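You operate a simulated robot arm through the tools that you are given. There is no shell and no other tool. Be economical: measure what you need, move in short steps, check, and stop when the job is done.

You run a simulated robot arm. Do the job below in one go: nothing can be reset, and whatever is moved stays where it is left.

JOB
Get ready to polish: BLACK tin open, brush loaded from it, cloth out.
Fine: the orange cloth is in the shoe cabinet's drawer; it and the lid go on the cabinet top. Stand the polish brush back, shut the drawer; the other tin stays shut. Set down upright: polish brush.

Only the result counts: the job must be done as asked and must still hold three seconds after the hand-in. Knocking over, shifting, dropping, spilling or breaking anything else fails it. Lids that push on must go on centred and level and be pressed home; caps that screw on are set level and turned clockwise until they are tight. Flat cloth is picked up by pressing the open fingertips on it (5 to 10 N) and closing them slowly along it; thin cloth reads only 2 to 8 mm in the jaws.

ROBOT AND FRAMES
A 6-joint arm with a four-finger gripper, fixed in place. Base frame: the origin is at the foot of the arm, x ahead of it, y to its left, z up. Units: m, degrees, N and s.
With the tool pointing down near the work surface it reaches from about 0.52 to 0.9 m from the base axis. Its first joint turns from -166.0 to 166.0 degrees. Payload 3.43 kg.
Tool frame: the origin (TCP) lies between the finger pads and is the grasp point; the fingertips stand 0.03 m ahead of it; z points along the fingers, y is the line along which they close. The gripper opens to 0.12 m. The gripper's body begins 0.085 m behind the TCP.
Orientation is that of the tool frame in the base frame, as a unit quaternion [x, y, z, w]. With the fingers straight down and closing along the base's y, the tool's x points along the base's -x, its y along +y and its z along -z.

CONTROLS
- The arm moves only by the tool nudge_tool. Its argument "steps" is a list of rows, each an object of numbers (a shift or turn left out is 0, a gripper value left out holds the last): "dx", "dy", "dz": the shift along the tool's x, y, z in cm; "ax", "ay", "az": the turn, a rotation vector about the tool's x, y, z in degrees; "grip": the gripper command, from -1 (fully open) to 1 (shut), values between in proportion. In form: [{"dx": .., "dy": .., "dz": .., "ax": .., "ay": .., "az": .., "grip": ..}, ...]. A call has 1 to 8 rows; each row shifts and turns the commanded pose from where the row before left it, along the tool's axes as they then stand. Each row takes 0.2 s and may step no farther than 0.05 m and 8.6 degrees from the row before; otherwise, or with a gripper value out of range, the whole call is refused. A pose out of reach is approached as far as the arm can. The call stops where the force on the tool passes 50 N (or 10 N more than at its start, if that is more) or the arm is blocked; 0.2 s more then pass. The fingers move at their own pace and stop on an object; they squeeze with about 33 N. The grip force told is the motor's: it shows also when the fingers shut on nothing. Time passes only in rows, and 0.2 s behind the last, so rows that do not move let the fingers close. The reply holds the time, the measured pose of the TCP, the force on the tool along the base axes, the opening and the grip force, in the units named above and with some noise, with the torque about the TCP (base axes, N m) and any sound that the robot's microphone picked up.
- Cameras (640 x 400 px; columns grow to the right, rows downward): "scene" is fixed at [0.0504, 0.4994, 1.6639]; the picture's right is [-0.82, -0.57, 0.00], its down [-0.28, 0.41, -0.87] and it looks along [0.50, -0.71, -0.49] (base axes); focal length 326 px, centre (320, 200). "wrist" rides on the gripper at [0.071, -0.017, -0.121] in the tool frame; the picture's right is [0.23, 0.97, 0.00], its down [-0.81, 0.19, -0.55] and it looks along [-0.54, 0.13, 0.83] (tool axes); focal length 275 px, centre (320, 200).
- capture(camera): a new picture of that camera. No time passes.
- lift_body(by): slides the trunk up (or, below 0, down) by that many m; the arm rides with it, the base frame stays. It gives what a move gives, with no picture.
- point_at(camera, pixels): for up to 12 pixels [column, row] of the newest picture of that camera ("zoom" is the newest enlarged one), the place [x, y, z] in the base frame of the surface seen there, good to about 0.003 m. No time passes.
- close_up(camera, box): a new picture of the part [left, top, right, bottom] of that camera's present view, enlarged. No time passes.
- close_job(): hands the job in; it is judged then, once.

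Keep the steps short. Do not move on a guess: measure, check each grasp and each placing, and mend mistakes. In all there are 80 turns and 54 pictures (those below and enlarged ones count). Leave the gripper open and the arm clear of the work at the hand-in unless told otherwise, and finish with a single line.

The tools are called as a command line: name --argument value ..., lists and objects as JSON in quotes. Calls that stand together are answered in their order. nudge_tool: Moves the arm, as the interface text tells. Its arguments: {"type":"object","properties":{"steps":{"type":"array"}},"required":["steps"]} The other tools are called the same way: lift_body (by) slides the trunk up or down; capture (camera) takes a picture; point_at (camera, pixels) gives the place of the surface under pixels of a picture; close_up (camera, box) takes an enlarged picture of a part of a camera's view; close_job () hands the job in.

At the start:

```text
t: 0.0
eef_pos: [0.3454, -0.3629, 1.2325]
ee_rot: [0.001, 1.0, 0.001, 0.001]
force: [0.7, 0.4, 0.3]
moment: [-0.01, -0.02, 0.03]
gripper_width: 0.1204
gripper_force: 0.1
trunk travel left (down, up): [-0.2, 0.34]
```

scene: 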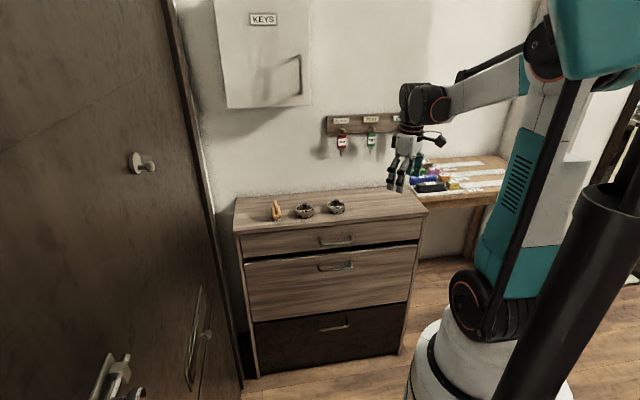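
wrist: 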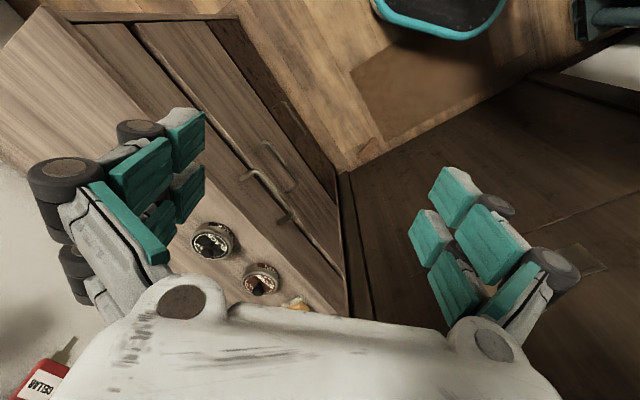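

I see the cabinet with two tins and a brush on top. I'll take enlarged views of the cabinet top and drawers.

close_up --camera "scene" --box '[230, 180, 390, 280]'

close_up --camera "wrist" --box '[160, 200, 320, 320]'

point_at --camera "scene" --pixels '[[276, 204], [276, 219], [305, 206], [336, 201], [236, 200], [240, 233], [425, 213], [390, 190], [337, 243], [337, 268], [242, 250], [416, 232]]'

```text
4.00 times, centred on (310, 230) of scene
```

zoom: 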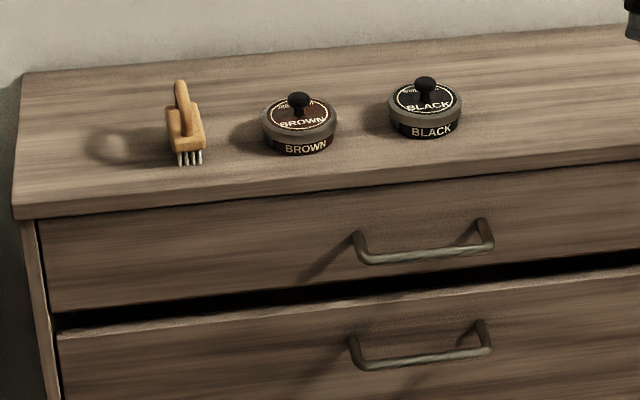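

```text
3.33 times, centred on (240, 260) of wrist
```

zoom: 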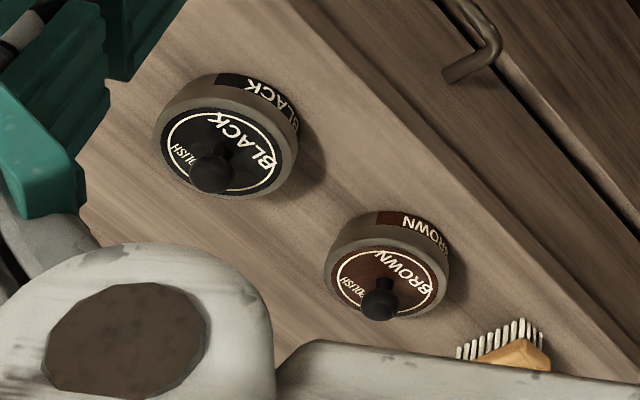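

```text
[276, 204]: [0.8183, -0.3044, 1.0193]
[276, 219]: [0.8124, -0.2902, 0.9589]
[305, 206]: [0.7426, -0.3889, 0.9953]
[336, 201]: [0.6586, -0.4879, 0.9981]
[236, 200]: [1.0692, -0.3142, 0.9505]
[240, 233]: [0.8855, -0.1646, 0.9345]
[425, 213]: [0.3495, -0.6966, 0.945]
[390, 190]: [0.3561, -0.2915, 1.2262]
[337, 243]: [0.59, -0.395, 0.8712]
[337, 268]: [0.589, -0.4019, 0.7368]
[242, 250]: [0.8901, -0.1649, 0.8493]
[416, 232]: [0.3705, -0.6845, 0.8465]
```

Top drawer handle, two tins and the brush located roughly. Now I zoom on the black tin and brush for precise points.

close_up --camera "scene" --box '[260, 185, 360, 235]'

```text
6.40 times, centred on (310, 210) of scene
```

zoom: 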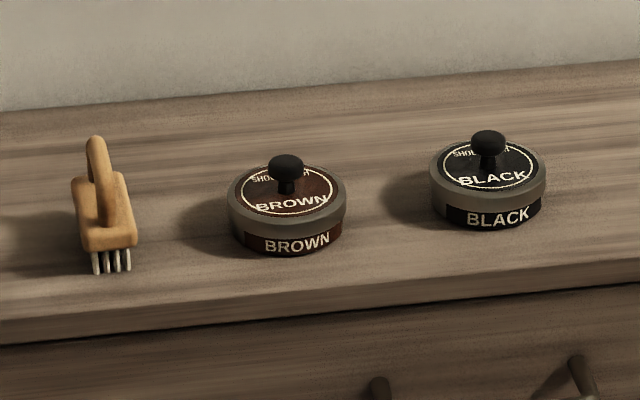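

point_at --camera "zoom" --pixels '[[489, 134], [488, 145], [488, 163], [434, 172], [543, 182], [490, 185], [490, 203], [496, 226], [287, 158], [95, 140], [107, 220], [112, 270]]'

point_at --camera "zoom" --pixels '[[80, 185], [120, 178], [85, 245], [136, 240], [93, 272], [128, 268], [88, 160], [106, 190], [380, 250], [160, 250]]'

```text
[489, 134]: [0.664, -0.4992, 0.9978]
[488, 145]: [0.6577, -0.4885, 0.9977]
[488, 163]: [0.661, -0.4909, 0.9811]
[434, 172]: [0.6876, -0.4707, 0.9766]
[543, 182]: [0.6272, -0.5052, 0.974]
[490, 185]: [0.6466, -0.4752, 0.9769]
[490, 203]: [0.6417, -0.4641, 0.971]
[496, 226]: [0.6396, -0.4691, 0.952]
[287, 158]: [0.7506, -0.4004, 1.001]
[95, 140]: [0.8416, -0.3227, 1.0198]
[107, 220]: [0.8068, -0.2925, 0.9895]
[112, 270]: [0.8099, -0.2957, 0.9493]
```

```text
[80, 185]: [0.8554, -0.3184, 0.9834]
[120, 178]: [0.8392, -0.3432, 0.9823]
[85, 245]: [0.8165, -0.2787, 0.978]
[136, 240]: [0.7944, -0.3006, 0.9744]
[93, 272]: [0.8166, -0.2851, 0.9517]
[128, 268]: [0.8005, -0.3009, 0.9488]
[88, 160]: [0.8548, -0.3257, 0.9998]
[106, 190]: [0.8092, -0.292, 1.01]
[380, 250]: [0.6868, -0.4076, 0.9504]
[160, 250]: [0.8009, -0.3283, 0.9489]
```

Cabinet top z≈0.948, front at 45°. Black knob at (0.660,-0.493), top ≈1.00. I turn the tool 45° so the jaws close along the cabinet's width, narrow the jaws, then go over the black tin.

nudge_tool --steps '[{"az": 7.5, "grip": 0.17}, {"az": 7.5}, {"az": 7.5}, {"az": 7.5}, {"az": 7.5}, {"az": 7.5}]'

nudge_tool --steps '[{"dx": -4.5, "dy": 1.86}, {"dx": -4.5, "dy": 1.86}, {"dx": -4.5, "dy": 1.86}, {"dx": -4.5, "dy": 1.86}, {"dx": -4.5, "dy": 1.86}, {"dx": -4.5, "dy": 1.86}, {"dx": -4.5, "dy": 1.88}, {}]'

```text
t: 1.4
eef_pos: [0.3611, -0.3549, 1.2383]
ee_rot: [0.385, 0.923, -0.008, 0.006]
force: [-0.4, 0.2, -0.2]
moment: [-0.01, 0.01, 0.0]
gripper_width: 0.0498
gripper_force: 0.1
trunk travel left (down, up): [-0.2, 0.34]
```

```text
t: 3.2
eef_pos: [0.6599, -0.4701, 1.2428]
ee_rot: [0.383, 0.923, -0.009, 0.005]
force: [0.0, -0.7, 1.0]
moment: [-0.01, 0.0, 0.03]
gripper_width: 0.0496
gripper_force: 0.1
trunk travel left (down, up): [-0.2, 0.34]
```

Pose is (0.660,-0.470,1.243), a bit off; I'll descend 10 cm and read again.

nudge_tool --steps '[{"dz": 4}, {"dz": 4}, {"dz": 2}, {}]'

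capture --camera "wrist"

```text
t: 4.2
eef_pos: [0.6593, -0.4727, 1.1418]
ee_rot: [0.383, 0.923, -0.008, 0.004]
force: [-0.5, -0.4, -0.5]
moment: [0.01, -0.01, 0.02]
gripper_width: 0.0498
gripper_force: 0.1
trunk travel left (down, up): [-0.2, 0.34]
```

```text
48 pictures are left
```

wrist: 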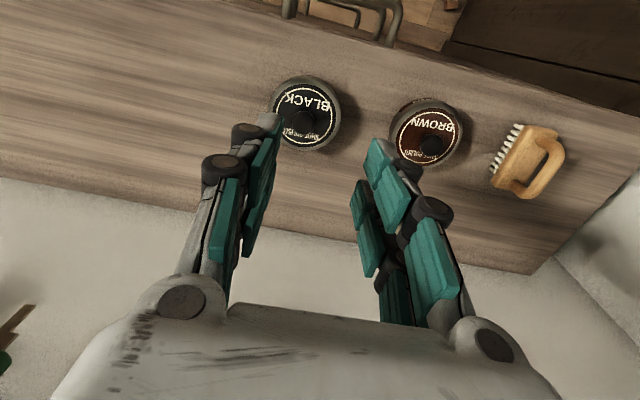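

Black tin at (308,115). The tool is tilted ~1°; I'll measure the knob and brush from here before correcting.

close_up --camera "wrist" --box '[250, 60, 410, 160]'

```text
4.00 times, centred on (330, 110) of wrist
```

zoom: 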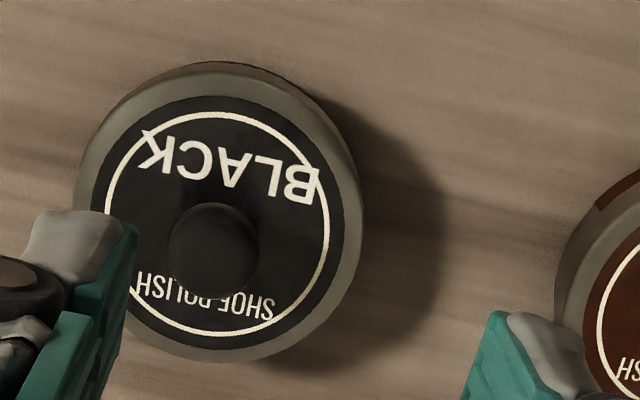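

point_at --camera "zoom" --pixels '[[212, 250], [175, 252], [250, 252], [212, 215], [205, 105], [340, 215], [100, 190], [250, 340], [217, 320], [217, 110], [328, 220], [107, 215]]'

point_at --camera "wrist" --pixels '[[430, 146], [540, 130], [562, 155], [535, 190], [515, 180], [540, 145], [505, 145], [523, 130]]'

```text
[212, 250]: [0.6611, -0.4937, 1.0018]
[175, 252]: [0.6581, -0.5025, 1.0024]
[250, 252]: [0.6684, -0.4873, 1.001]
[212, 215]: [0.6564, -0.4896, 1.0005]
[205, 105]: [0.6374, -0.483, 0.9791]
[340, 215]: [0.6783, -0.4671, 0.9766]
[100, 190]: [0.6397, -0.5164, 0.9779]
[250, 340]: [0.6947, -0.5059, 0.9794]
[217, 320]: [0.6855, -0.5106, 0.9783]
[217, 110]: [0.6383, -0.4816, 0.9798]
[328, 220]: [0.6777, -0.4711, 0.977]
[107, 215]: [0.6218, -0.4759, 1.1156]
```

```text
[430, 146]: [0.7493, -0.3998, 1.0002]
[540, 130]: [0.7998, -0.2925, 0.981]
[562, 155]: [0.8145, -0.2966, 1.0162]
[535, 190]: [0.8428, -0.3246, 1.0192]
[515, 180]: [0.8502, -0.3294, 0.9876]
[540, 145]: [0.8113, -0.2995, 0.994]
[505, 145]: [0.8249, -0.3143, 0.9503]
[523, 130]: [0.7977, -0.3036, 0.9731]
```

Knob centre (0.662,-0.495), head top 1.001. I correct the tilt, centre above, and descend to z≈1.06.

nudge_tool --steps '[{"ax": -0.68, "ay": 0.78}, {"dx": -1.77, "dy": -1.39}, {"dz": 4}, {"dz": 4}, {}]'

```text
t: 5.4
eef_pos: [0.6608, -0.4941, 1.0599]
ee_rot: [0.384, 0.923, 0.0, 0.001]
force: [-0.5, -0.1, -0.8]
moment: [-0.02, 0.04, 0.01]
gripper_width: 0.0498
gripper_force: 0.0
trunk travel left (down, up): [-0.2, 0.34]
```

Level and centred. Descend 4.7 cm and close on the knob.

nudge_tool --steps '[{"dz": 2.5}, {"dz": 2.2}, {}, {"grip": 1}, {}, {}]'

```text
t: 6.8
eef_pos: [0.6628, -0.4935, 1.0129]
ee_rot: [0.383, 0.924, -0.001, 0.001]
force: [0.4, 0.6, -0.2]
moment: [0.03, -0.01, 0.0]
gripper_width: 0.0193
gripper_force: 33.3
trunk travel left (down, up): [-0.2, 0.34]
heard: snap
```

Holding 19 mm (the knob). Now lift in small steps to see whether the lid comes off alone.

nudge_tool --steps '[{"dz": -0.3}, {"dz": -0.3}, {"dz": -0.3}, {}]'

close_up --camera "scene" --box '[280, 160, 380, 230]'

```text
t: 7.8
eef_pos: [0.6624, -0.4941, 1.0223]
ee_rot: [0.383, 0.924, -0.001, 0.0]
force: [-0.5, 0.0, -0.2]
moment: [-0.02, 0.0, 0.02]
gripper_width: 0.0194
gripper_force: 32.7
trunk travel left (down, up): [-0.2, 0.34]
```

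```text
5.71 times, centred on (330, 195) of scene
```

zoom: 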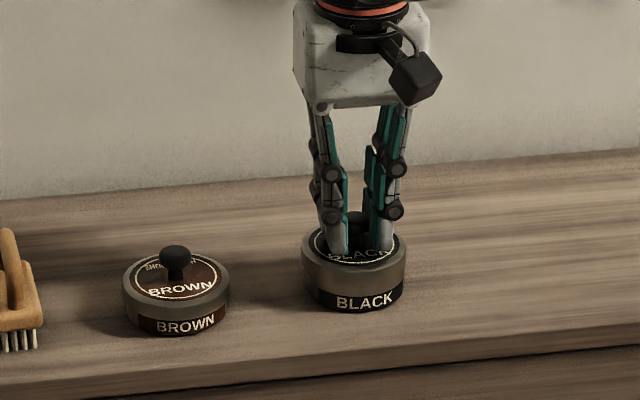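

The lid rises clear of the tin. Lift further and carry it 12 cm to the right (tool -y).

nudge_tool --steps '[{"dz": -2}, {"dz": -3}, {"dy": -4}, {"dy": -4}, {"dy": -4}, {}]'

close_up --camera "scene" --box '[260, 140, 420, 240]'

```text
t: 9.2
eef_pos: [0.5773, -0.5791, 1.0718]
ee_rot: [0.385, 0.923, 0.0, 0.001]
force: [-0.6, -0.3, -0.8]
moment: [0.03, -0.03, 0.0]
gripper_width: 0.0193
gripper_force: 33.4
trunk travel left (down, up): [-0.2, 0.34]
```

```text
4.00 times, centred on (340, 190) of scene
```

zoom: 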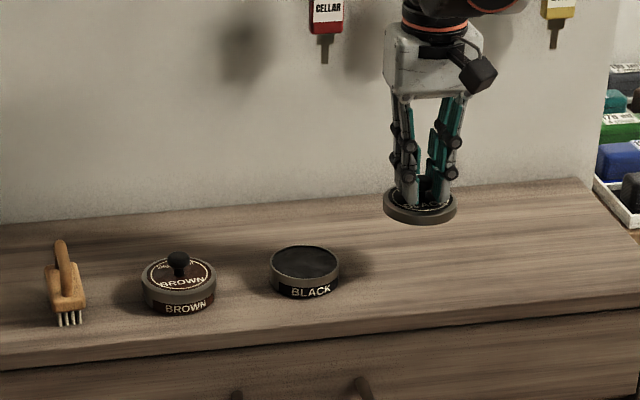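

Lid is held, the tin is open. Lower 6.6 cm, then creep till contact.

nudge_tool --steps '[{"dz": 3}, {"dz": 2.5}, {"dz": 1.1}, {}]'

nudge_tool --steps '[{"dz": 0.2}, {"dz": 0.2}, {}]'

```text
t: 10.2
eef_pos: [0.5794, -0.5796, 1.0073]
ee_rot: [0.383, 0.924, 0.001, -0.001]
force: [0.6, -0.3, 0.0]
moment: [0.06, 0.0, 0.02]
gripper_width: 0.0193
gripper_force: 33.0
trunk travel left (down, up): [-0.2, 0.34]
```

```text
t: 11.0
eef_pos: [0.5786, -0.5782, 1.0036]
ee_rot: [0.384, 0.923, 0.0, 0.0]
force: [1.0, 0.6, -0.8]
moment: [-0.03, 0.02, 0.01]
gripper_width: 0.0193
gripper_force: 32.9
trunk travel left (down, up): [-0.2, 0.34]
```

nudge_tool --steps '[{"dz": 0.2}, {"dz": 0.2}, {}]'

close_up --camera "scene" --box '[320, 170, 400, 230]'

```text
t: 11.8
eef_pos: [0.5772, -0.5789, 0.9993]
ee_rot: [0.383, 0.924, 0.001, 0.0]
force: [-1.1, 0.4, -0.4]
moment: [0.01, 0.0, -0.04]
gripper_width: 0.0192
gripper_force: 33.2
trunk travel left (down, up): [-0.2, 0.34]
```

```text
6.67 times, centred on (360, 200) of scene
```

zoom: 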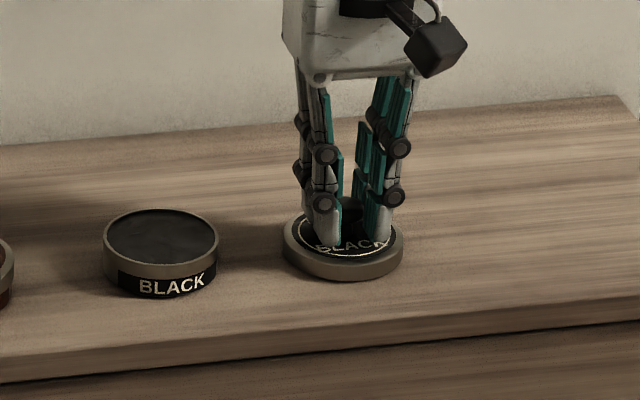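

Nearly down; creep a few more millimetres.

nudge_tool --steps '[{"dz": 0.1}, {"dz": 0.1}, {"dz": 0.1}, {}]'

```text
t: 12.8
eef_pos: [0.5789, -0.5783, 0.998]
ee_rot: [0.383, 0.924, -0.001, 0.001]
force: [1.4, -1.2, 4.5]
moment: [-0.04, 0.01, 0.01]
gripper_width: 0.0189
gripper_force: 32.9
trunk travel left (down, up): [-0.2, 0.34]
```

Contact (4.5 N). Open to 5 cm and rise.

nudge_tool --steps '[{"dz": -0.05, "grip": 0.17}, {}, {"dz": -3}, {"dz": -4}, {"dz": -4}, {}]'

capture --camera "wrist"

```text
t: 14.2
eef_pos: [0.579, -0.5813, 1.1064]
ee_rot: [0.384, 0.923, 0.0, 0.0]
force: [-1.0, 0.2, 0.4]
moment: [0.0, -0.01, 0.02]
gripper_width: 0.0499
gripper_force: 0.0
trunk travel left (down, up): [-0.2, 0.34]
```

```text
43 pictures are left
```

wrist: 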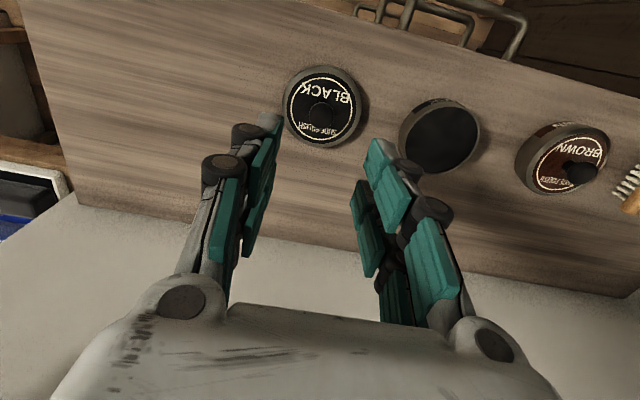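

Lid lies flat. Measure the tin's polish surface and rim.

point_at --camera "wrist" --pixels '[[438, 138], [425, 125], [455, 150], [420, 150], [440, 120], [400, 140], [477, 130], [437, 103], [440, 172]]'

nudge_tool --steps '[{"dz": -3, "dy": 3.5}, {"dy": 4.9}, {"dy": 4.9}, {"dy": 4.9}, {"dy": 4.9}, {"dy": 4.9}, {"dy": 4.9}, {}]'

capture --camera "wrist"

```text
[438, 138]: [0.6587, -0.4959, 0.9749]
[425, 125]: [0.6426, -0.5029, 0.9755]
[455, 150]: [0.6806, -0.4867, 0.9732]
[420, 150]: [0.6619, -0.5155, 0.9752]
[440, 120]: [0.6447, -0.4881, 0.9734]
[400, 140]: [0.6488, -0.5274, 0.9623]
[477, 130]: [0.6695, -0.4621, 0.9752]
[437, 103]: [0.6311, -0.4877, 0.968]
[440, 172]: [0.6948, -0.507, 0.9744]
```

```text
t: 16.0
eef_pos: [0.8102, -0.3477, 1.132]
ee_rot: [0.383, 0.924, -0.001, 0.001]
force: [-0.2, 1.2, -0.3]
moment: [-0.05, 0.06, 0.01]
gripper_width: 0.05
gripper_force: 0.0
trunk travel left (down, up): [-0.2, 0.34]
```

```text
42 pictures are left
```

wrist: 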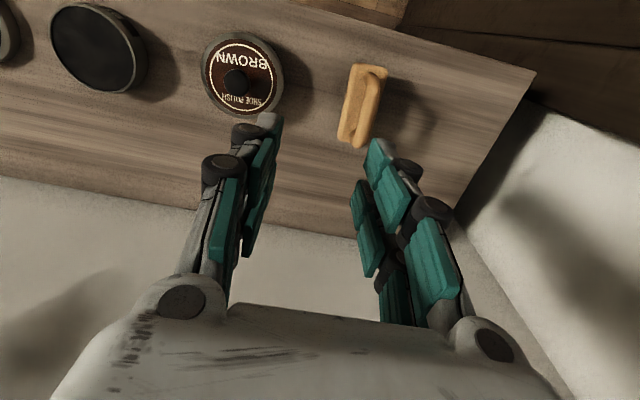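

Brush now in view at (362,105). Zoom to measure it.

close_up --camera "wrist" --box '[310, 50, 430, 160]'

```text
3.64 times, centred on (370, 105) of wrist
```

zoom: 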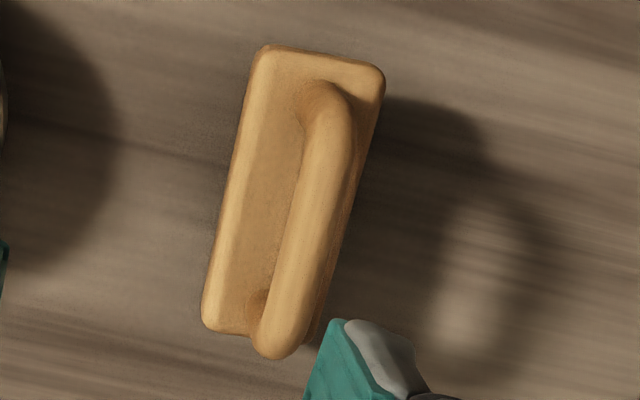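

point_at --camera "zoom" --pixels '[[326, 130], [308, 230], [285, 320], [295, 190], [342, 190], [280, 270], [320, 290], [270, 65], [370, 80], [215, 315], [330, 105], [275, 350]]'

```text
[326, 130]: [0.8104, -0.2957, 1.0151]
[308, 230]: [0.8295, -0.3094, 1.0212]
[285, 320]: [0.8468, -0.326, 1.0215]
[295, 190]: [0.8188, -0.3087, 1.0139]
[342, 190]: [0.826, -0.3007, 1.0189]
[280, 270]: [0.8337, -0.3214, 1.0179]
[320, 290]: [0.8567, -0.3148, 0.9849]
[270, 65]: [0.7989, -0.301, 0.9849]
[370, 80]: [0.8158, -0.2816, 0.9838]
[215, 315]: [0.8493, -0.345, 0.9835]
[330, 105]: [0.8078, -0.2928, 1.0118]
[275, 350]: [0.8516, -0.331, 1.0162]
```

Brush handle centre (0.830,-0.311), top 1.021, yawed ~4° from the tool. Align above it.

nudge_tool --steps '[{"dx": 1.2, "dy": 3.99}, {"az": -4}, {"dz": 3}, {"dz": 3}, {}]'

capture --camera "wrist"

```text
t: 17.2
eef_pos: [0.8315, -0.3102, 1.0733]
ee_rot: [0.351, 0.936, -0.001, 0.0]
force: [0.1, 0.3, 1.0]
moment: [-0.01, 0.03, 0.02]
gripper_width: 0.0499
gripper_force: 0.1
trunk travel left (down, up): [-0.2, 0.34]
```

```text
40 pictures are left
```

wrist: 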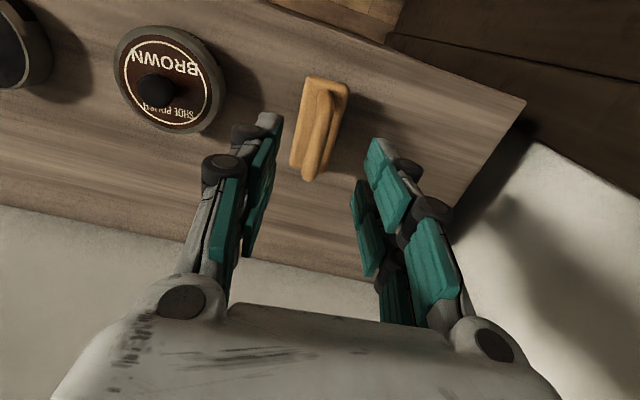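

Handle is centred between the fingers. Descend to z 1.022 and close.

nudge_tool --steps '[{"dz": 2.5}, {"dz": 2.6}, {}, {"grip": 0.5}, {"grip": 1}, {}, {}]'

```text
t: 18.8
eef_pos: [0.8303, -0.3081, 1.0257]
ee_rot: [0.351, 0.936, 0.0, 0.001]
force: [0.2, 0.4, 0.8]
moment: [-0.01, -0.01, 0.0]
gripper_width: 0.0109
gripper_force: 33.3
trunk travel left (down, up): [-0.2, 0.34]
```

Brush held (10.9 mm). Lift 9 cm and carry over the open tin.

nudge_tool --steps '[{"dz": -1}, {"dz": -4}, {"dz": -4}, {}]'

nudge_tool --steps '[{"dy": -4.5, "dx": 0.78}, {"dy": -4.5}, {"dy": -4.5}, {"dy": -4.5}, {"dy": -4.5}, {"dy": -2.45}, {}]'

close_up --camera "scene" --box '[260, 140, 400, 240]'

```text
t: 19.8
eef_pos: [0.8311, -0.3095, 1.1137]
ee_rot: [0.352, 0.936, 0.0, 0.001]
force: [0.3, -0.3, -0.1]
moment: [0.0, -0.04, 0.02]
gripper_width: 0.0111
gripper_force: 32.7
trunk travel left (down, up): [-0.2, 0.34]
```

```text
t: 21.4
eef_pos: [0.6596, -0.4922, 1.1153]
ee_rot: [0.351, 0.936, 0.0, 0.001]
force: [-1.2, -0.1, -0.1]
moment: [-0.01, 0.0, -0.01]
gripper_width: 0.0109
gripper_force: 32.7
trunk travel left (down, up): [-0.2, 0.34]
```

```text
4.00 times, centred on (330, 190) of scene
```

zoom: 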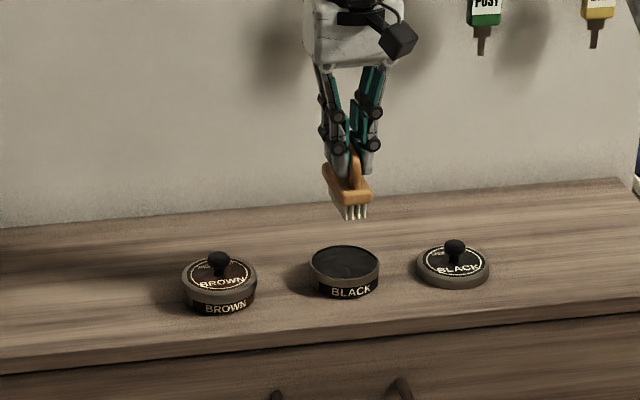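

Brush hangs level over the tin. Check bristle height and position.

point_at --camera "zoom" --pixels '[[346, 218], [364, 214], [349, 202], [370, 195], [346, 246], [346, 272], [315, 262], [377, 262]]'

nudge_tool --steps '[{"dz": 3}, {"dz": 2.3}, {}]'

```text
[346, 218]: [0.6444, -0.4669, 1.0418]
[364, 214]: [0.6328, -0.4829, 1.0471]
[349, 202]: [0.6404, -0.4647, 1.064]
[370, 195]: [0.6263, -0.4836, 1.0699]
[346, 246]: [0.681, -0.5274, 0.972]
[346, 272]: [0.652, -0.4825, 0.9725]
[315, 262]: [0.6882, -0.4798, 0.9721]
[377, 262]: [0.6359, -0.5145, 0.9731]
```

```text
t: 22.2
eef_pos: [0.6606, -0.4919, 1.0627]
ee_rot: [0.351, 0.936, 0.0, 0.001]
force: [-0.5, -0.5, -0.9]
moment: [-0.03, -0.01, 0.01]
gripper_width: 0.0112
gripper_force: 32.7
trunk travel left (down, up): [-0.2, 0.34]
```

Bristles are ~6 mm toward the front; shift back 6 mm, then lower gently to contact.

nudge_tool --steps '[{"dx": -0.6}, {"dz": 0.6}, {"dz": 0.2}, {"dz": 0.2}, {}]'

```text
t: 23.4
eef_pos: [0.6656, -0.4972, 1.053]
ee_rot: [0.351, 0.936, -0.001, 0.001]
force: [-0.5, -0.4, 0.3]
moment: [-0.02, -0.01, -0.01]
gripper_width: 0.0108
gripper_force: 32.8
trunk travel left (down, up): [-0.2, 0.34]
```

nudge_tool --steps '[{"dz": 0.15}, {"dz": 0.15}, {}]'

close_up --camera "scene" --box '[300, 170, 380, 220]'

```text
t: 24.2
eef_pos: [0.6662, -0.497, 1.0496]
ee_rot: [0.352, 0.936, -0.001, 0.0]
force: [0.4, -0.2, 0.2]
moment: [0.01, -0.01, 0.01]
gripper_width: 0.011
gripper_force: 33.3
trunk travel left (down, up): [-0.2, 0.34]
```

```text
8.00 times, centred on (340, 195) of scene
```

zoom: 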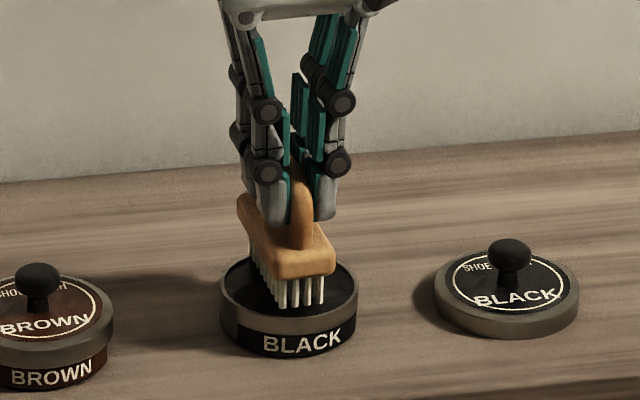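

Bristles just at the polish. Press a little further.

nudge_tool --steps '[{"dz": 0.1}, {"dz": 0.1}, {"dz": 0.1}, {}]'

```text
t: 25.2
eef_pos: [0.6658, -0.4959, 1.0465]
ee_rot: [0.351, 0.936, 0.0, 0.001]
force: [0.1, -1.3, 4.3]
moment: [-0.11, 0.0, -0.03]
gripper_width: 0.0108
gripper_force: 32.7
trunk travel left (down, up): [-0.2, 0.34]
```

4.3 N contact. Press slightly more, hold, then lift and inspect.

nudge_tool --steps '[{"dz": 0.08}, {}, {}, {}, {}]'

nudge_tool --steps '[{"dz": -0.5}, {"dz": -3}, {"dz": -3}, {"dz": -1}, {}]'

close_up --camera "scene" --box '[300, 160, 380, 220]'

```text
t: 26.4
eef_pos: [0.6642, -0.4964, 1.0463]
ee_rot: [0.351, 0.937, 0.001, 0.001]
force: [1.1, -4.0, 18.3]
moment: [-0.11, -0.08, -0.02]
gripper_width: 0.0111
gripper_force: 33.2
trunk travel left (down, up): [-0.2, 0.34]
```

```text
t: 27.6
eef_pos: [0.6661, -0.4959, 1.1213]
ee_rot: [0.351, 0.936, -0.001, 0.001]
force: [0.6, 0.7, -0.5]
moment: [-0.03, 0.0, 0.03]
gripper_width: 0.0111
gripper_force: 33.1
trunk travel left (down, up): [-0.2, 0.34]
```

```text
6.67 times, centred on (340, 190) of scene
```

zoom: 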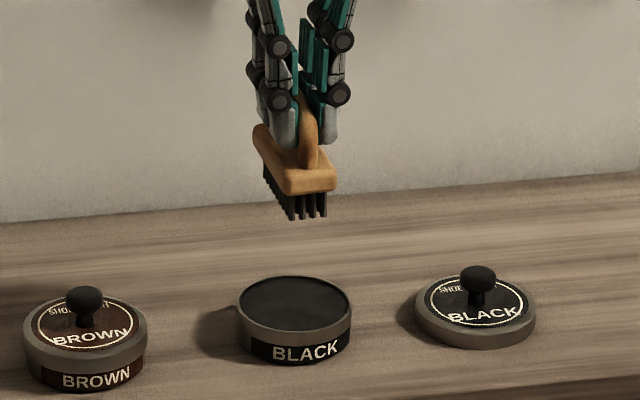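

Bristles are black: loaded. Carry the brush back to its place.

nudge_tool --steps '[{"dy": 4.5, "dx": -0.1}, {"dy": 4.5}, {"dy": 4.5}, {"dy": 4.5}, {"dy": 4.5}, {"dy": 2.43}, {}]'

nudge_tool --steps '[{"dz": 4}, {"dz": 3.5}, {"dz": 1}, {}]'

```text
t: 29.2
eef_pos: [0.8324, -0.3089, 1.1191]
ee_rot: [0.351, 0.936, -0.001, 0.0]
force: [0.0, 0.5, -0.2]
moment: [-0.01, 0.01, -0.02]
gripper_width: 0.0107
gripper_force: 33.3
trunk travel left (down, up): [-0.2, 0.34]
```

```text
t: 30.2
eef_pos: [0.8311, -0.3089, 1.0354]
ee_rot: [0.352, 0.936, 0.0, 0.001]
force: [0.4, -0.1, -0.2]
moment: [0.0, 0.01, 0.03]
gripper_width: 0.011
gripper_force: 32.5
trunk travel left (down, up): [-0.2, 0.34]
```

Creep to contact.

nudge_tool --steps '[{"dz": 0.3}, {"dz": 0.3}, {"dz": 0.15}, {}]'

nudge_tool --steps '[{"dz": 0.1}, {"dz": 0.1}, {}]'

```text
t: 31.2
eef_pos: [0.8314, -0.3086, 1.0287]
ee_rot: [0.35, 0.937, 0.0, 0.0]
force: [0.6, 1.0, -0.4]
moment: [-0.02, -0.01, -0.01]
gripper_width: 0.0108
gripper_force: 33.2
trunk travel left (down, up): [-0.2, 0.34]
```

```text
t: 32.0
eef_pos: [0.8311, -0.3092, 1.0253]
ee_rot: [0.35, 0.937, -0.001, 0.001]
force: [0.1, -0.2, -0.5]
moment: [-0.02, 0.0, 0.0]
gripper_width: 0.0108
gripper_force: 33.9
trunk travel left (down, up): [-0.2, 0.34]
```

nudge_tool --steps '[{"dz": 0.1}, {"dz": 0.1}, {}]'

```text
t: 32.8
eef_pos: [0.8308, -0.3091, 1.0238]
ee_rot: [0.351, 0.936, -0.001, 0.001]
force: [-0.2, -0.4, -0.8]
moment: [0.0, -0.01, -0.02]
gripper_width: 0.011
gripper_force: 32.4
trunk travel left (down, up): [-0.2, 0.34]
```

nudge_tool --steps '[{"dz": 0.1}, {"dz": 0.1}, {}]'

close_up --camera "scene" --box '[250, 180, 310, 230]'

```text
t: 33.6
eef_pos: [0.8306, -0.3096, 1.0236]
ee_rot: [0.351, 0.936, 0.0, 0.0]
force: [4.3, -2.5, 17.9]
moment: [-0.02, -0.15, -0.02]
gripper_width: 0.0108
gripper_force: 32.7
trunk travel left (down, up): [-0.2, 0.34]
```

```text
8.00 times, centred on (280, 205) of scene
```

zoom: 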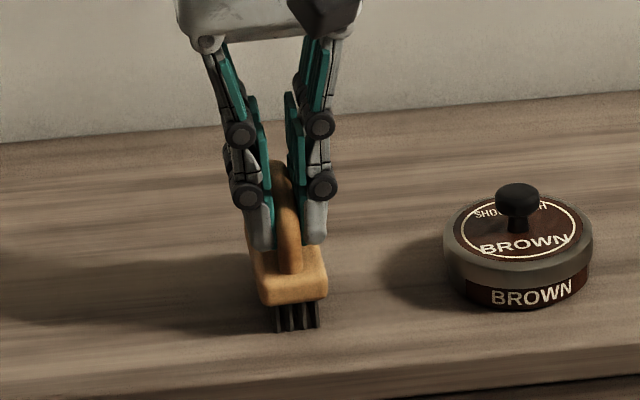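

Standing, pressed with 18 N. Relax 1 mm, release and rise.

nudge_tool --steps '[{"dz": -0.12}, {"grip": 0.5}, {"grip": 0.17}, {}, {"dz": -3}, {"dz": -4}, {"dz": -4}, {}]'

close_up --camera "scene" --box '[230, 170, 430, 290]'

```text
t: 35.4
eef_pos: [0.83, -0.3112, 1.1333]
ee_rot: [0.351, 0.937, 0.001, 0.0]
force: [0.4, -0.3, 0.2]
moment: [0.03, 0.02, 0.03]
gripper_width: 0.0498
gripper_force: 0.1
trunk travel left (down, up): [-0.2, 0.34]
```

```text
3.20 times, centred on (330, 230) of scene
```

zoom: 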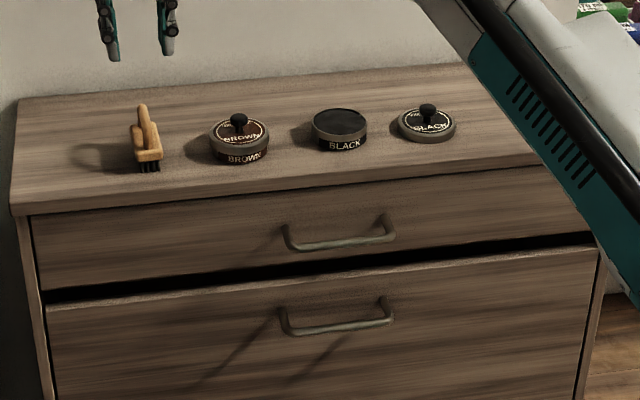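

Brush stands. Now measure the top drawer's handle and front.

point_at --camera "zoom" --pixels '[[286, 228], [290, 247], [340, 243], [394, 236], [388, 215], [340, 225], [340, 270], [340, 292], [340, 180], [60, 280], [36, 216], [560, 235]]'

point_at --camera "zoom" --pixels '[[340, 328], [290, 315], [60, 320], [580, 260], [20, 100], [14, 212], [450, 66], [360, 75]]'

```text
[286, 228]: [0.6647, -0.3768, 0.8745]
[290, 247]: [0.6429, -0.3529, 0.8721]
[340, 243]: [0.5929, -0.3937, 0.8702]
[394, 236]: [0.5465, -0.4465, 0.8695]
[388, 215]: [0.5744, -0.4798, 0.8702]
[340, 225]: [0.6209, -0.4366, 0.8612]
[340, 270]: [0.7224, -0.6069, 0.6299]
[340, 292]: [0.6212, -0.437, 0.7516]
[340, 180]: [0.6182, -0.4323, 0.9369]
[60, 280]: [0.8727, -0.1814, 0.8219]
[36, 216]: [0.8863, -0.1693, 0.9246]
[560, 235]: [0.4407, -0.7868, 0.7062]
```

```text
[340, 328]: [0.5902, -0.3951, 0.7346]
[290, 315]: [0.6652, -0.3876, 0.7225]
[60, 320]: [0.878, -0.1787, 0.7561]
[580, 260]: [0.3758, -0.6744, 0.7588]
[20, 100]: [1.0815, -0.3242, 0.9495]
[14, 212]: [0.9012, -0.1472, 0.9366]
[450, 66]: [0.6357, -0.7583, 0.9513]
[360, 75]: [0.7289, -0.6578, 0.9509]
```

Handle bar centre ≈(0.594,-0.398,0.871), ~4 cm out from the front. Move above it, then turn the tool so the jaws close front-to-back.

nudge_tool --steps '[{"dx": 2, "dy": -3.69, "grip": 0.5}, {"dx": 2, "dy": -3.69}, {"dx": 2, "dy": -3.69}, {"dx": 2, "dy": -3.69}, {"dx": 2, "dy": -3.69}, {"dx": 2, "dy": -3.69}, {"az": -8}, {"az": -8}]'

nudge_tool --steps '[{"az": -8}, {"az": -8}, {"az": -8}, {"az": -8}, {"az": -8}, {"az": -8}, {"az": -8}, {"az": -8}]'

nudge_tool --steps '[{"az": -6}, {}]'

capture --camera "wrist"

```text
t: 37.2
eef_pos: [0.5943, -0.3973, 1.1335]
ee_rot: [0.215, 0.977, 0.0, 0.001]
force: [-0.3, 0.0, -0.6]
moment: [-0.03, -0.01, -0.03]
gripper_width: 0.0299
gripper_force: 0.1
trunk travel left (down, up): [-0.2, 0.34]
```

```text
t: 39.0
eef_pos: [0.5941, -0.3976, 1.1348]
ee_rot: [-0.335, 0.942, 0.0, 0.0]
force: [1.4, 0.1, -0.3]
moment: [-0.01, 0.0, 0.0]
gripper_width: 0.03
gripper_force: 0.1
trunk travel left (down, up): [-0.2, 0.34]
```

```text
t: 39.6
eef_pos: [0.5939, -0.3971, 1.1342]
ee_rot: [-0.383, 0.924, -0.002, 0.0]
force: [-0.2, -0.6, -0.7]
moment: [0.0, -0.01, -0.01]
gripper_width: 0.03
gripper_force: 0.2
trunk travel left (down, up): [-0.2, 0.34]
```

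```text
34 pictures are left
```

wrist: 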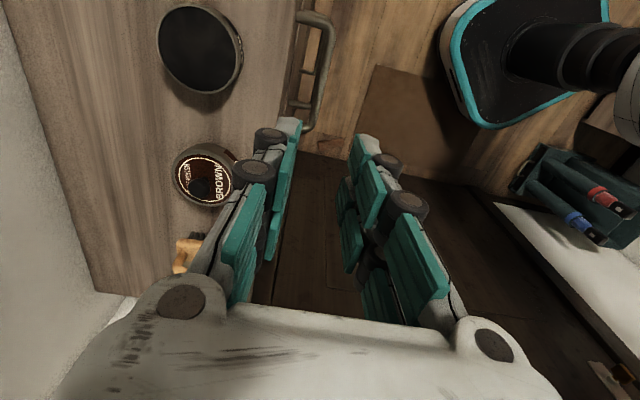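

Handle bar visible near (322,70). Measure it.

close_up --camera "wrist" --box '[260, 0, 380, 150]'

point_at --camera "wrist" --pixels '[[330, 40], [322, 70], [315, 100], [310, 125], [315, 18], [296, 60], [290, 90]]'

```text
2.67 times, centred on (320, 75) of wrist
```

zoom: 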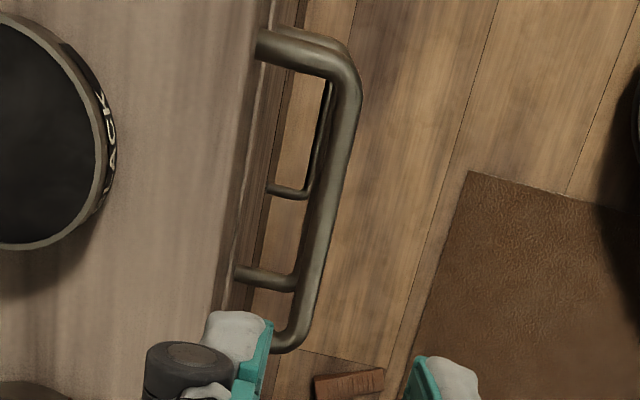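

```text
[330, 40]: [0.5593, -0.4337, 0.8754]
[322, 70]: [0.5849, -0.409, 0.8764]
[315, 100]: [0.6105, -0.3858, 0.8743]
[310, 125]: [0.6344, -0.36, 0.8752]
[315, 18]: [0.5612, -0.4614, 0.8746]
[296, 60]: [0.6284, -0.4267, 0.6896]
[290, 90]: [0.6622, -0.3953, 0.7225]
```

Bar centre line sits 3 mm cabinet-ward of the TCP; bar top 0.875. Shift and descend in stages.

nudge_tool --steps '[{"dy": -0.3}, {"dz": 4.5}, {"dz": 4.5}, {"dz": 4.5}, {"dz": 4}, {}]'

capture --camera "wrist"

```text
t: 41.0
eef_pos: [0.5962, -0.3999, 0.9585]
ee_rot: [-0.382, 0.924, 0.0, 0.0]
force: [-0.5, -0.3, 0.3]
moment: [0.0, 0.02, 0.01]
gripper_width: 0.0298
gripper_force: 0.1
trunk travel left (down, up): [-0.2, 0.34]
```

```text
32 pictures are left
```

wrist: 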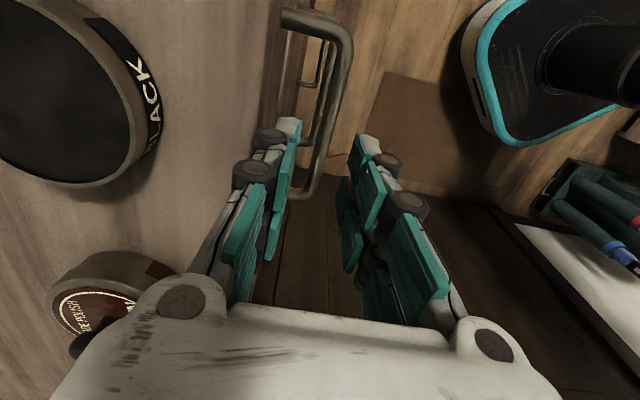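

Bar lies between the fingers. Descend 7 cm and close.

nudge_tool --steps '[{"dz": 3}, {"dz": 2.5}, {"dz": 1.5}, {}, {"grip": 1}, {}, {}]'

```text
t: 42.4
eef_pos: [0.5919, -0.3837, 0.8917]
ee_rot: [-0.38, 0.925, -0.008, -0.008]
force: [-24.2, -28.8, -32.1]
moment: [-0.01, 0.18, 1.14]
gripper_width: 0.0116
gripper_force: 43.8
trunk travel left (down, up): [-0.2, 0.34]
stopped in row 7: the force on the tool passed its limit at 52 N (the readings are from after the stop); the commanded pose is now the measured one
```

Unexpected force after closing (52 N). Look before doing anything.

close_up --camera "scene" --box '[230, 150, 430, 290]'

capture --camera "wrist"

```text
2.86 times, centred on (330, 220) of scene
```

zoom: 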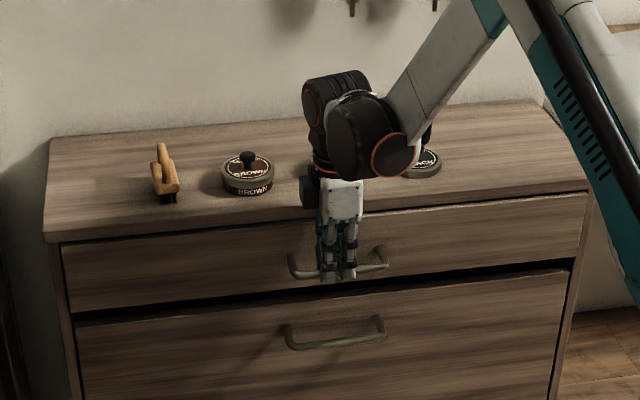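

```text
30 pictures are left
```

wrist: 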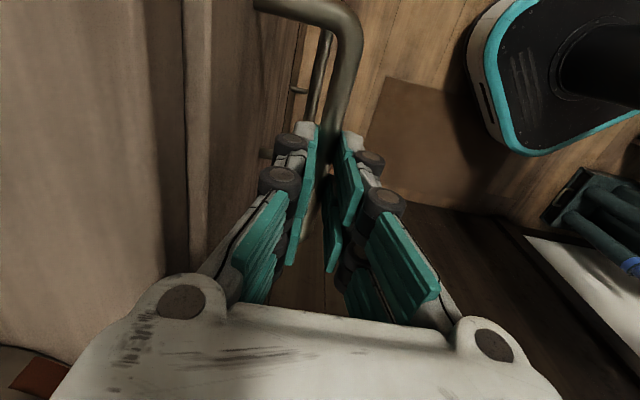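

Bar is gripped at 11.6 mm but the TCP sits 1.4 cm further out. Check whether the drawer moved, and whether the arm touches the tin/lid.

close_up --camera "scene" --box '[310, 165, 400, 255]'

point_at --camera "wrist" --pixels '[[355, 60], [345, 90], [175, 100], [197, 100], [225, 100], [120, 100], [150, 250], [300, 8]]'

```text
4.44 times, centred on (355, 210) of scene
```

zoom: 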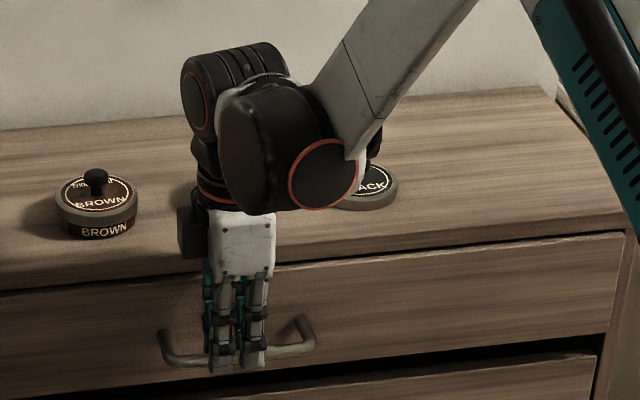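

```text
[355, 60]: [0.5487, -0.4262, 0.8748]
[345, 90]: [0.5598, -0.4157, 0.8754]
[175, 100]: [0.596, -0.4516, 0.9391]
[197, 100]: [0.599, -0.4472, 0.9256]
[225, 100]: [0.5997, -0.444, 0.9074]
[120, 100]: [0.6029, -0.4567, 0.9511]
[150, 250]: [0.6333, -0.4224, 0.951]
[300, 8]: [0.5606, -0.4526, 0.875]
```

The drawer has come out ~1.4 cm with the bar. I check the clearance between the arm's wrist and the cabinet, and read the force in a still row.

point_at --camera "zoom" --pixels '[[265, 208], [325, 175], [355, 150], [205, 205], [190, 235], [290, 205], [370, 190], [215, 180]]'

nudge_tool --steps '[{}]'

```text
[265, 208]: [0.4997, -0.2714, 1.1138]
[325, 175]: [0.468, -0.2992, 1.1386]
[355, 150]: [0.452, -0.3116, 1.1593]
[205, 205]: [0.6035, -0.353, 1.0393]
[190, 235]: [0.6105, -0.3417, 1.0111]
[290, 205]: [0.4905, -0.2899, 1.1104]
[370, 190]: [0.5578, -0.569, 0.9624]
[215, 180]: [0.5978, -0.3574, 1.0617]
```

```text
t: 42.8
eef_pos: [0.5937, -0.3823, 0.8934]
ee_rot: [-0.382, 0.924, -0.008, -0.005]
force: [-25.6, -32.2, -13.9]
moment: [-0.71, 0.57, 0.13]
gripper_width: 0.012
gripper_force: 45.2
trunk travel left (down, up): [-0.2, 0.34]
```

Sideways force persists. Open the jaws to relieve it and read the pose.

nudge_tool --steps '[{"grip": 0.5}, {}, {}]'

```text
t: 43.6
eef_pos: [0.5949, -0.3792, 0.8921]
ee_rot: [-0.383, 0.924, -0.007, -0.005]
force: [1.3, -2.4, 0.4]
moment: [-0.07, -0.01, -0.04]
gripper_width: 0.0317
gripper_force: 1.3
trunk travel left (down, up): [-0.2, 0.34]
```

Force gone; the drawer stays ~1.4 cm out. The arm seems to run out of its range at this low height, so I'll rise, lower the trunk 12 cm, and retry with a better arm posture.

nudge_tool --steps '[{"dz": -3}, {"dz": -4}, {"dz": -4.5}, {"dz": -4.5}, {"dz": -4}, {"ax": -0.52, "ay": -0.83}, {}]'

lift_body --by -0.12

capture --camera "wrist"

```text
t: 45.2
eef_pos: [0.5951, -0.3761, 1.0929]
ee_rot: [-0.383, 0.924, 0.0, 0.001]
force: [-0.3, 0.1, -0.9]
moment: [-0.02, 0.0, 0.0]
gripper_width: 0.0302
gripper_force: 0.0
trunk travel left (down, up): [-0.2, 0.34]
```

```text
t: 46.7
eef_pos: [0.5947, -0.3757, 0.9729]
ee_rot: [-0.382, 0.924, -0.001, 0.001]
force: [0.7, -0.2, 0.3]
moment: [-0.01, 0.01, -0.04]
gripper_width: 0.03
gripper_force: 0.0
trunk travel left (down, up): [-0.08, 0.46]
```

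```text
28 pictures are left
```

wrist: 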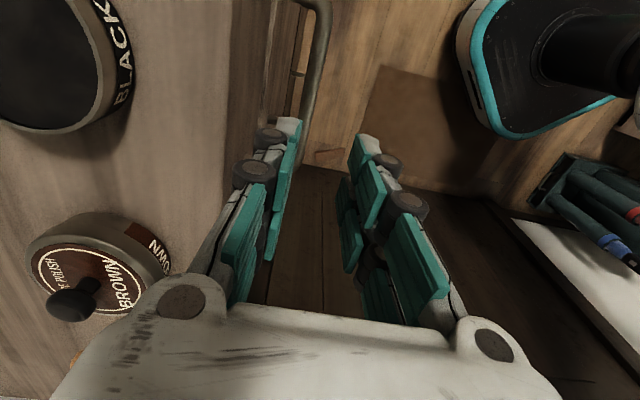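

point_at --camera "wrist" --pixels '[[322, 40], [314, 70], [308, 95], [280, 40], [262, 70], [225, 70], [245, 70]]'

```text
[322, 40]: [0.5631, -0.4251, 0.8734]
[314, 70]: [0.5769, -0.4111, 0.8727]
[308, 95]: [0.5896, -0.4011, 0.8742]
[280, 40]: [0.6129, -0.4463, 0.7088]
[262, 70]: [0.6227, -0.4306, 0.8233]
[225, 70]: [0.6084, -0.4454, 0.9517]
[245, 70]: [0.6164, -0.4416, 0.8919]
```

Bar now at n≈-0.699 (drawer only ~5 mm out). Shift 1.3 cm toward it and 1.5 cm to its middle, then descend in small steps watching the pose.

nudge_tool --steps '[{"dy": -1.3, "dx": 1.5}, {"dz": 3}, {"dz": 3}, {"dz": 1.2}, {"dz": 1.2}, {}]'

```text
t: 48.1
eef_pos: [0.5934, -0.3952, 0.8887]
ee_rot: [-0.382, 0.924, 0.0, -0.001]
force: [-0.6, 0.7, -0.4]
moment: [0.01, -0.01, 0.04]
gripper_width: 0.03
gripper_force: 0.0
trunk travel left (down, up): [-0.08, 0.46]
```

Pose is exact this time. Close on the bar.

nudge_tool --steps '[{"grip": 0.7}, {"grip": 1}, {}, {}]'

```text
t: 49.1
eef_pos: [0.5928, -0.3955, 0.8885]
ee_rot: [-0.383, 0.924, 0.0, 0.001]
force: [1.6, -1.7, -1.7]
moment: [0.03, -0.1, -0.06]
gripper_width: 0.0114
gripper_force: 44.9
trunk travel left (down, up): [-0.08, 0.46]
```

Gripped cleanly, little side force. Pull out (tool +y) gently.

nudge_tool --steps '[{"dy": 1}, {"dy": 1.5}, {"dy": 1.5}, {}]'

```text
t: 50.1
eef_pos: [0.5655, -0.3679, 0.8886]
ee_rot: [-0.382, 0.924, 0.0, -0.001]
force: [-0.3, 1.2, -5.4]
moment: [0.19, -0.14, -0.03]
gripper_width: 0.0115
gripper_force: 45.1
trunk travel left (down, up): [-0.08, 0.46]
```

Drawer runs freely. Pull 10 cm more.

nudge_tool --steps '[{"dy": 2}, {"dy": 2}, {"dy": 2}, {"dy": 2}, {"dy": 2}, {}]'

capture --camera "scene"

```text
t: 51.5
eef_pos: [0.4933, -0.2964, 0.8879]
ee_rot: [-0.383, 0.924, -0.001, 0.0]
force: [-1.2, -0.5, -4.1]
moment: [-0.3, 0.38, -0.08]
gripper_width: 0.0115
gripper_force: 44.8
trunk travel left (down, up): [-0.08, 0.46]
```

```text
27 pictures are left
```

scene: 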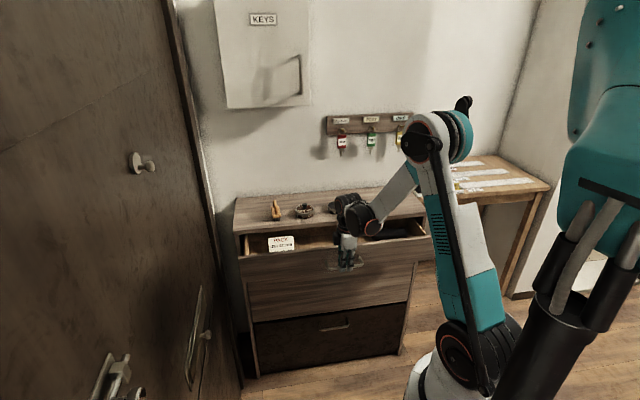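

close_up --camera "scene" --box '[235, 190, 435, 290]'

```text
3.20 times, centred on (335, 240) of scene
```

zoom: 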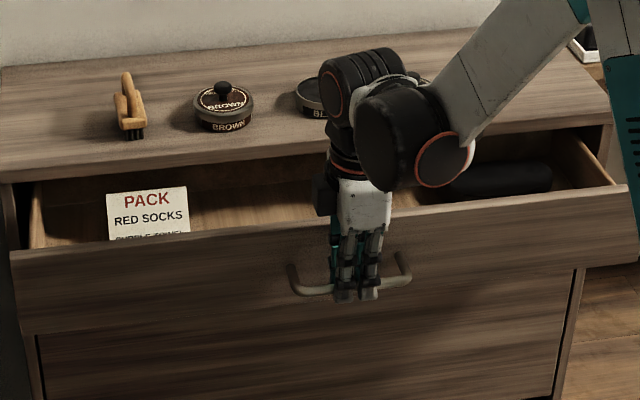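

A note and a dark roll are in the drawer; the cloth must be behind my arm. Pull 2.5 cm more, release and rise to look.

nudge_tool --steps '[{"dy": 1.25}, {"dy": 1.25}, {}, {"grip": 0.5}, {}, {}]'

nudge_tool --steps '[{"dz": -3}, {"dz": -4.5}, {"dz": -4.5}, {"dz": -4.5}, {"dz": -4.5}, {"dz": -4}, {}]'

capture --camera "wrist"

close_up --camera "scene" --box '[235, 190, 435, 290]'

```text
t: 52.9
eef_pos: [0.4758, -0.2803, 0.8874]
ee_rot: [-0.382, 0.924, 0.0, 0.0]
force: [0.0, 0.1, -0.2]
moment: [-0.01, 0.0, 0.01]
gripper_width: 0.0299
gripper_force: 0.1
trunk travel left (down, up): [-0.08, 0.46]
```

```text
t: 54.5
eef_pos: [0.4748, -0.2788, 1.1403]
ee_rot: [-0.382, 0.924, -0.001, 0.0]
force: [0.3, 0.5, -0.6]
moment: [0.03, -0.01, -0.02]
gripper_width: 0.0301
gripper_force: 0.1
trunk travel left (down, up): [-0.08, 0.46]
```

```text
25 pictures are left
```

wrist: 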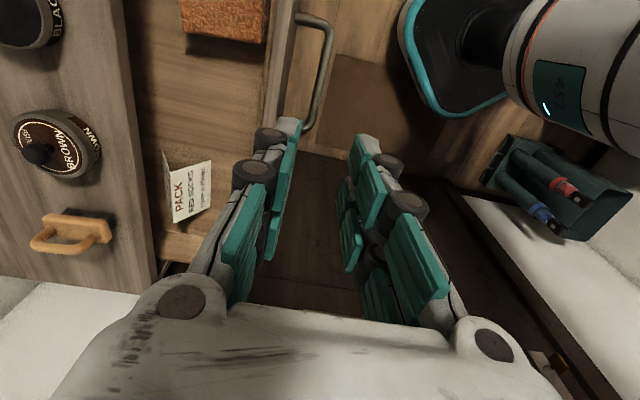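

```text
3.20 times, centred on (335, 240) of scene
```

zoom: 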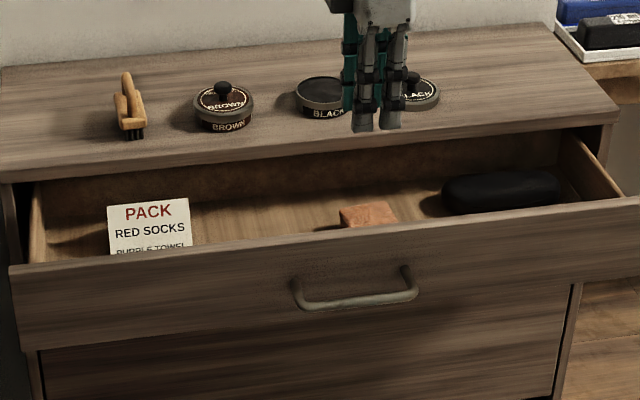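

Orange folded cloth at zoom (368,214), seen at the wrist picture's top (225,15). Measure.

point_at --camera "zoom" --pixels '[[342, 209], [388, 202], [397, 220], [346, 227], [368, 213], [320, 240], [300, 215], [330, 170], [440, 205], [420, 195], [370, 237], [300, 285]]'

point_at --camera "wrist" --pixels '[[225, 12], [188, 15], [180, 34], [265, 42], [267, 15], [230, 70], [210, 162], [185, 220], [275, 100], [310, 70]]'

```text
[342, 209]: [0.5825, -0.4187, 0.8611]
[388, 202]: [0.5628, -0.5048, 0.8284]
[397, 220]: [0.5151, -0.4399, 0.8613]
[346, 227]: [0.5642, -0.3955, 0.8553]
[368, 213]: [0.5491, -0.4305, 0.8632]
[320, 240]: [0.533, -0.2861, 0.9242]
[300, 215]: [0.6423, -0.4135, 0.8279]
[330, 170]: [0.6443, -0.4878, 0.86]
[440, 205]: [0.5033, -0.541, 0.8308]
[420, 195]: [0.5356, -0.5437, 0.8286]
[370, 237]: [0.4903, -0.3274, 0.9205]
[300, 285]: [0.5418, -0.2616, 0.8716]
```

```text
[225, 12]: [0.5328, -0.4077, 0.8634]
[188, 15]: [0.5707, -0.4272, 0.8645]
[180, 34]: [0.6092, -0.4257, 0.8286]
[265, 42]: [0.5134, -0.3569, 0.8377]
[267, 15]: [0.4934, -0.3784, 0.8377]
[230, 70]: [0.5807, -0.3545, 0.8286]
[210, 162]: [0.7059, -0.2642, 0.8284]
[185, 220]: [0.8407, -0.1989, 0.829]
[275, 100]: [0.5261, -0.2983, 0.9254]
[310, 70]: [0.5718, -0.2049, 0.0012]
```

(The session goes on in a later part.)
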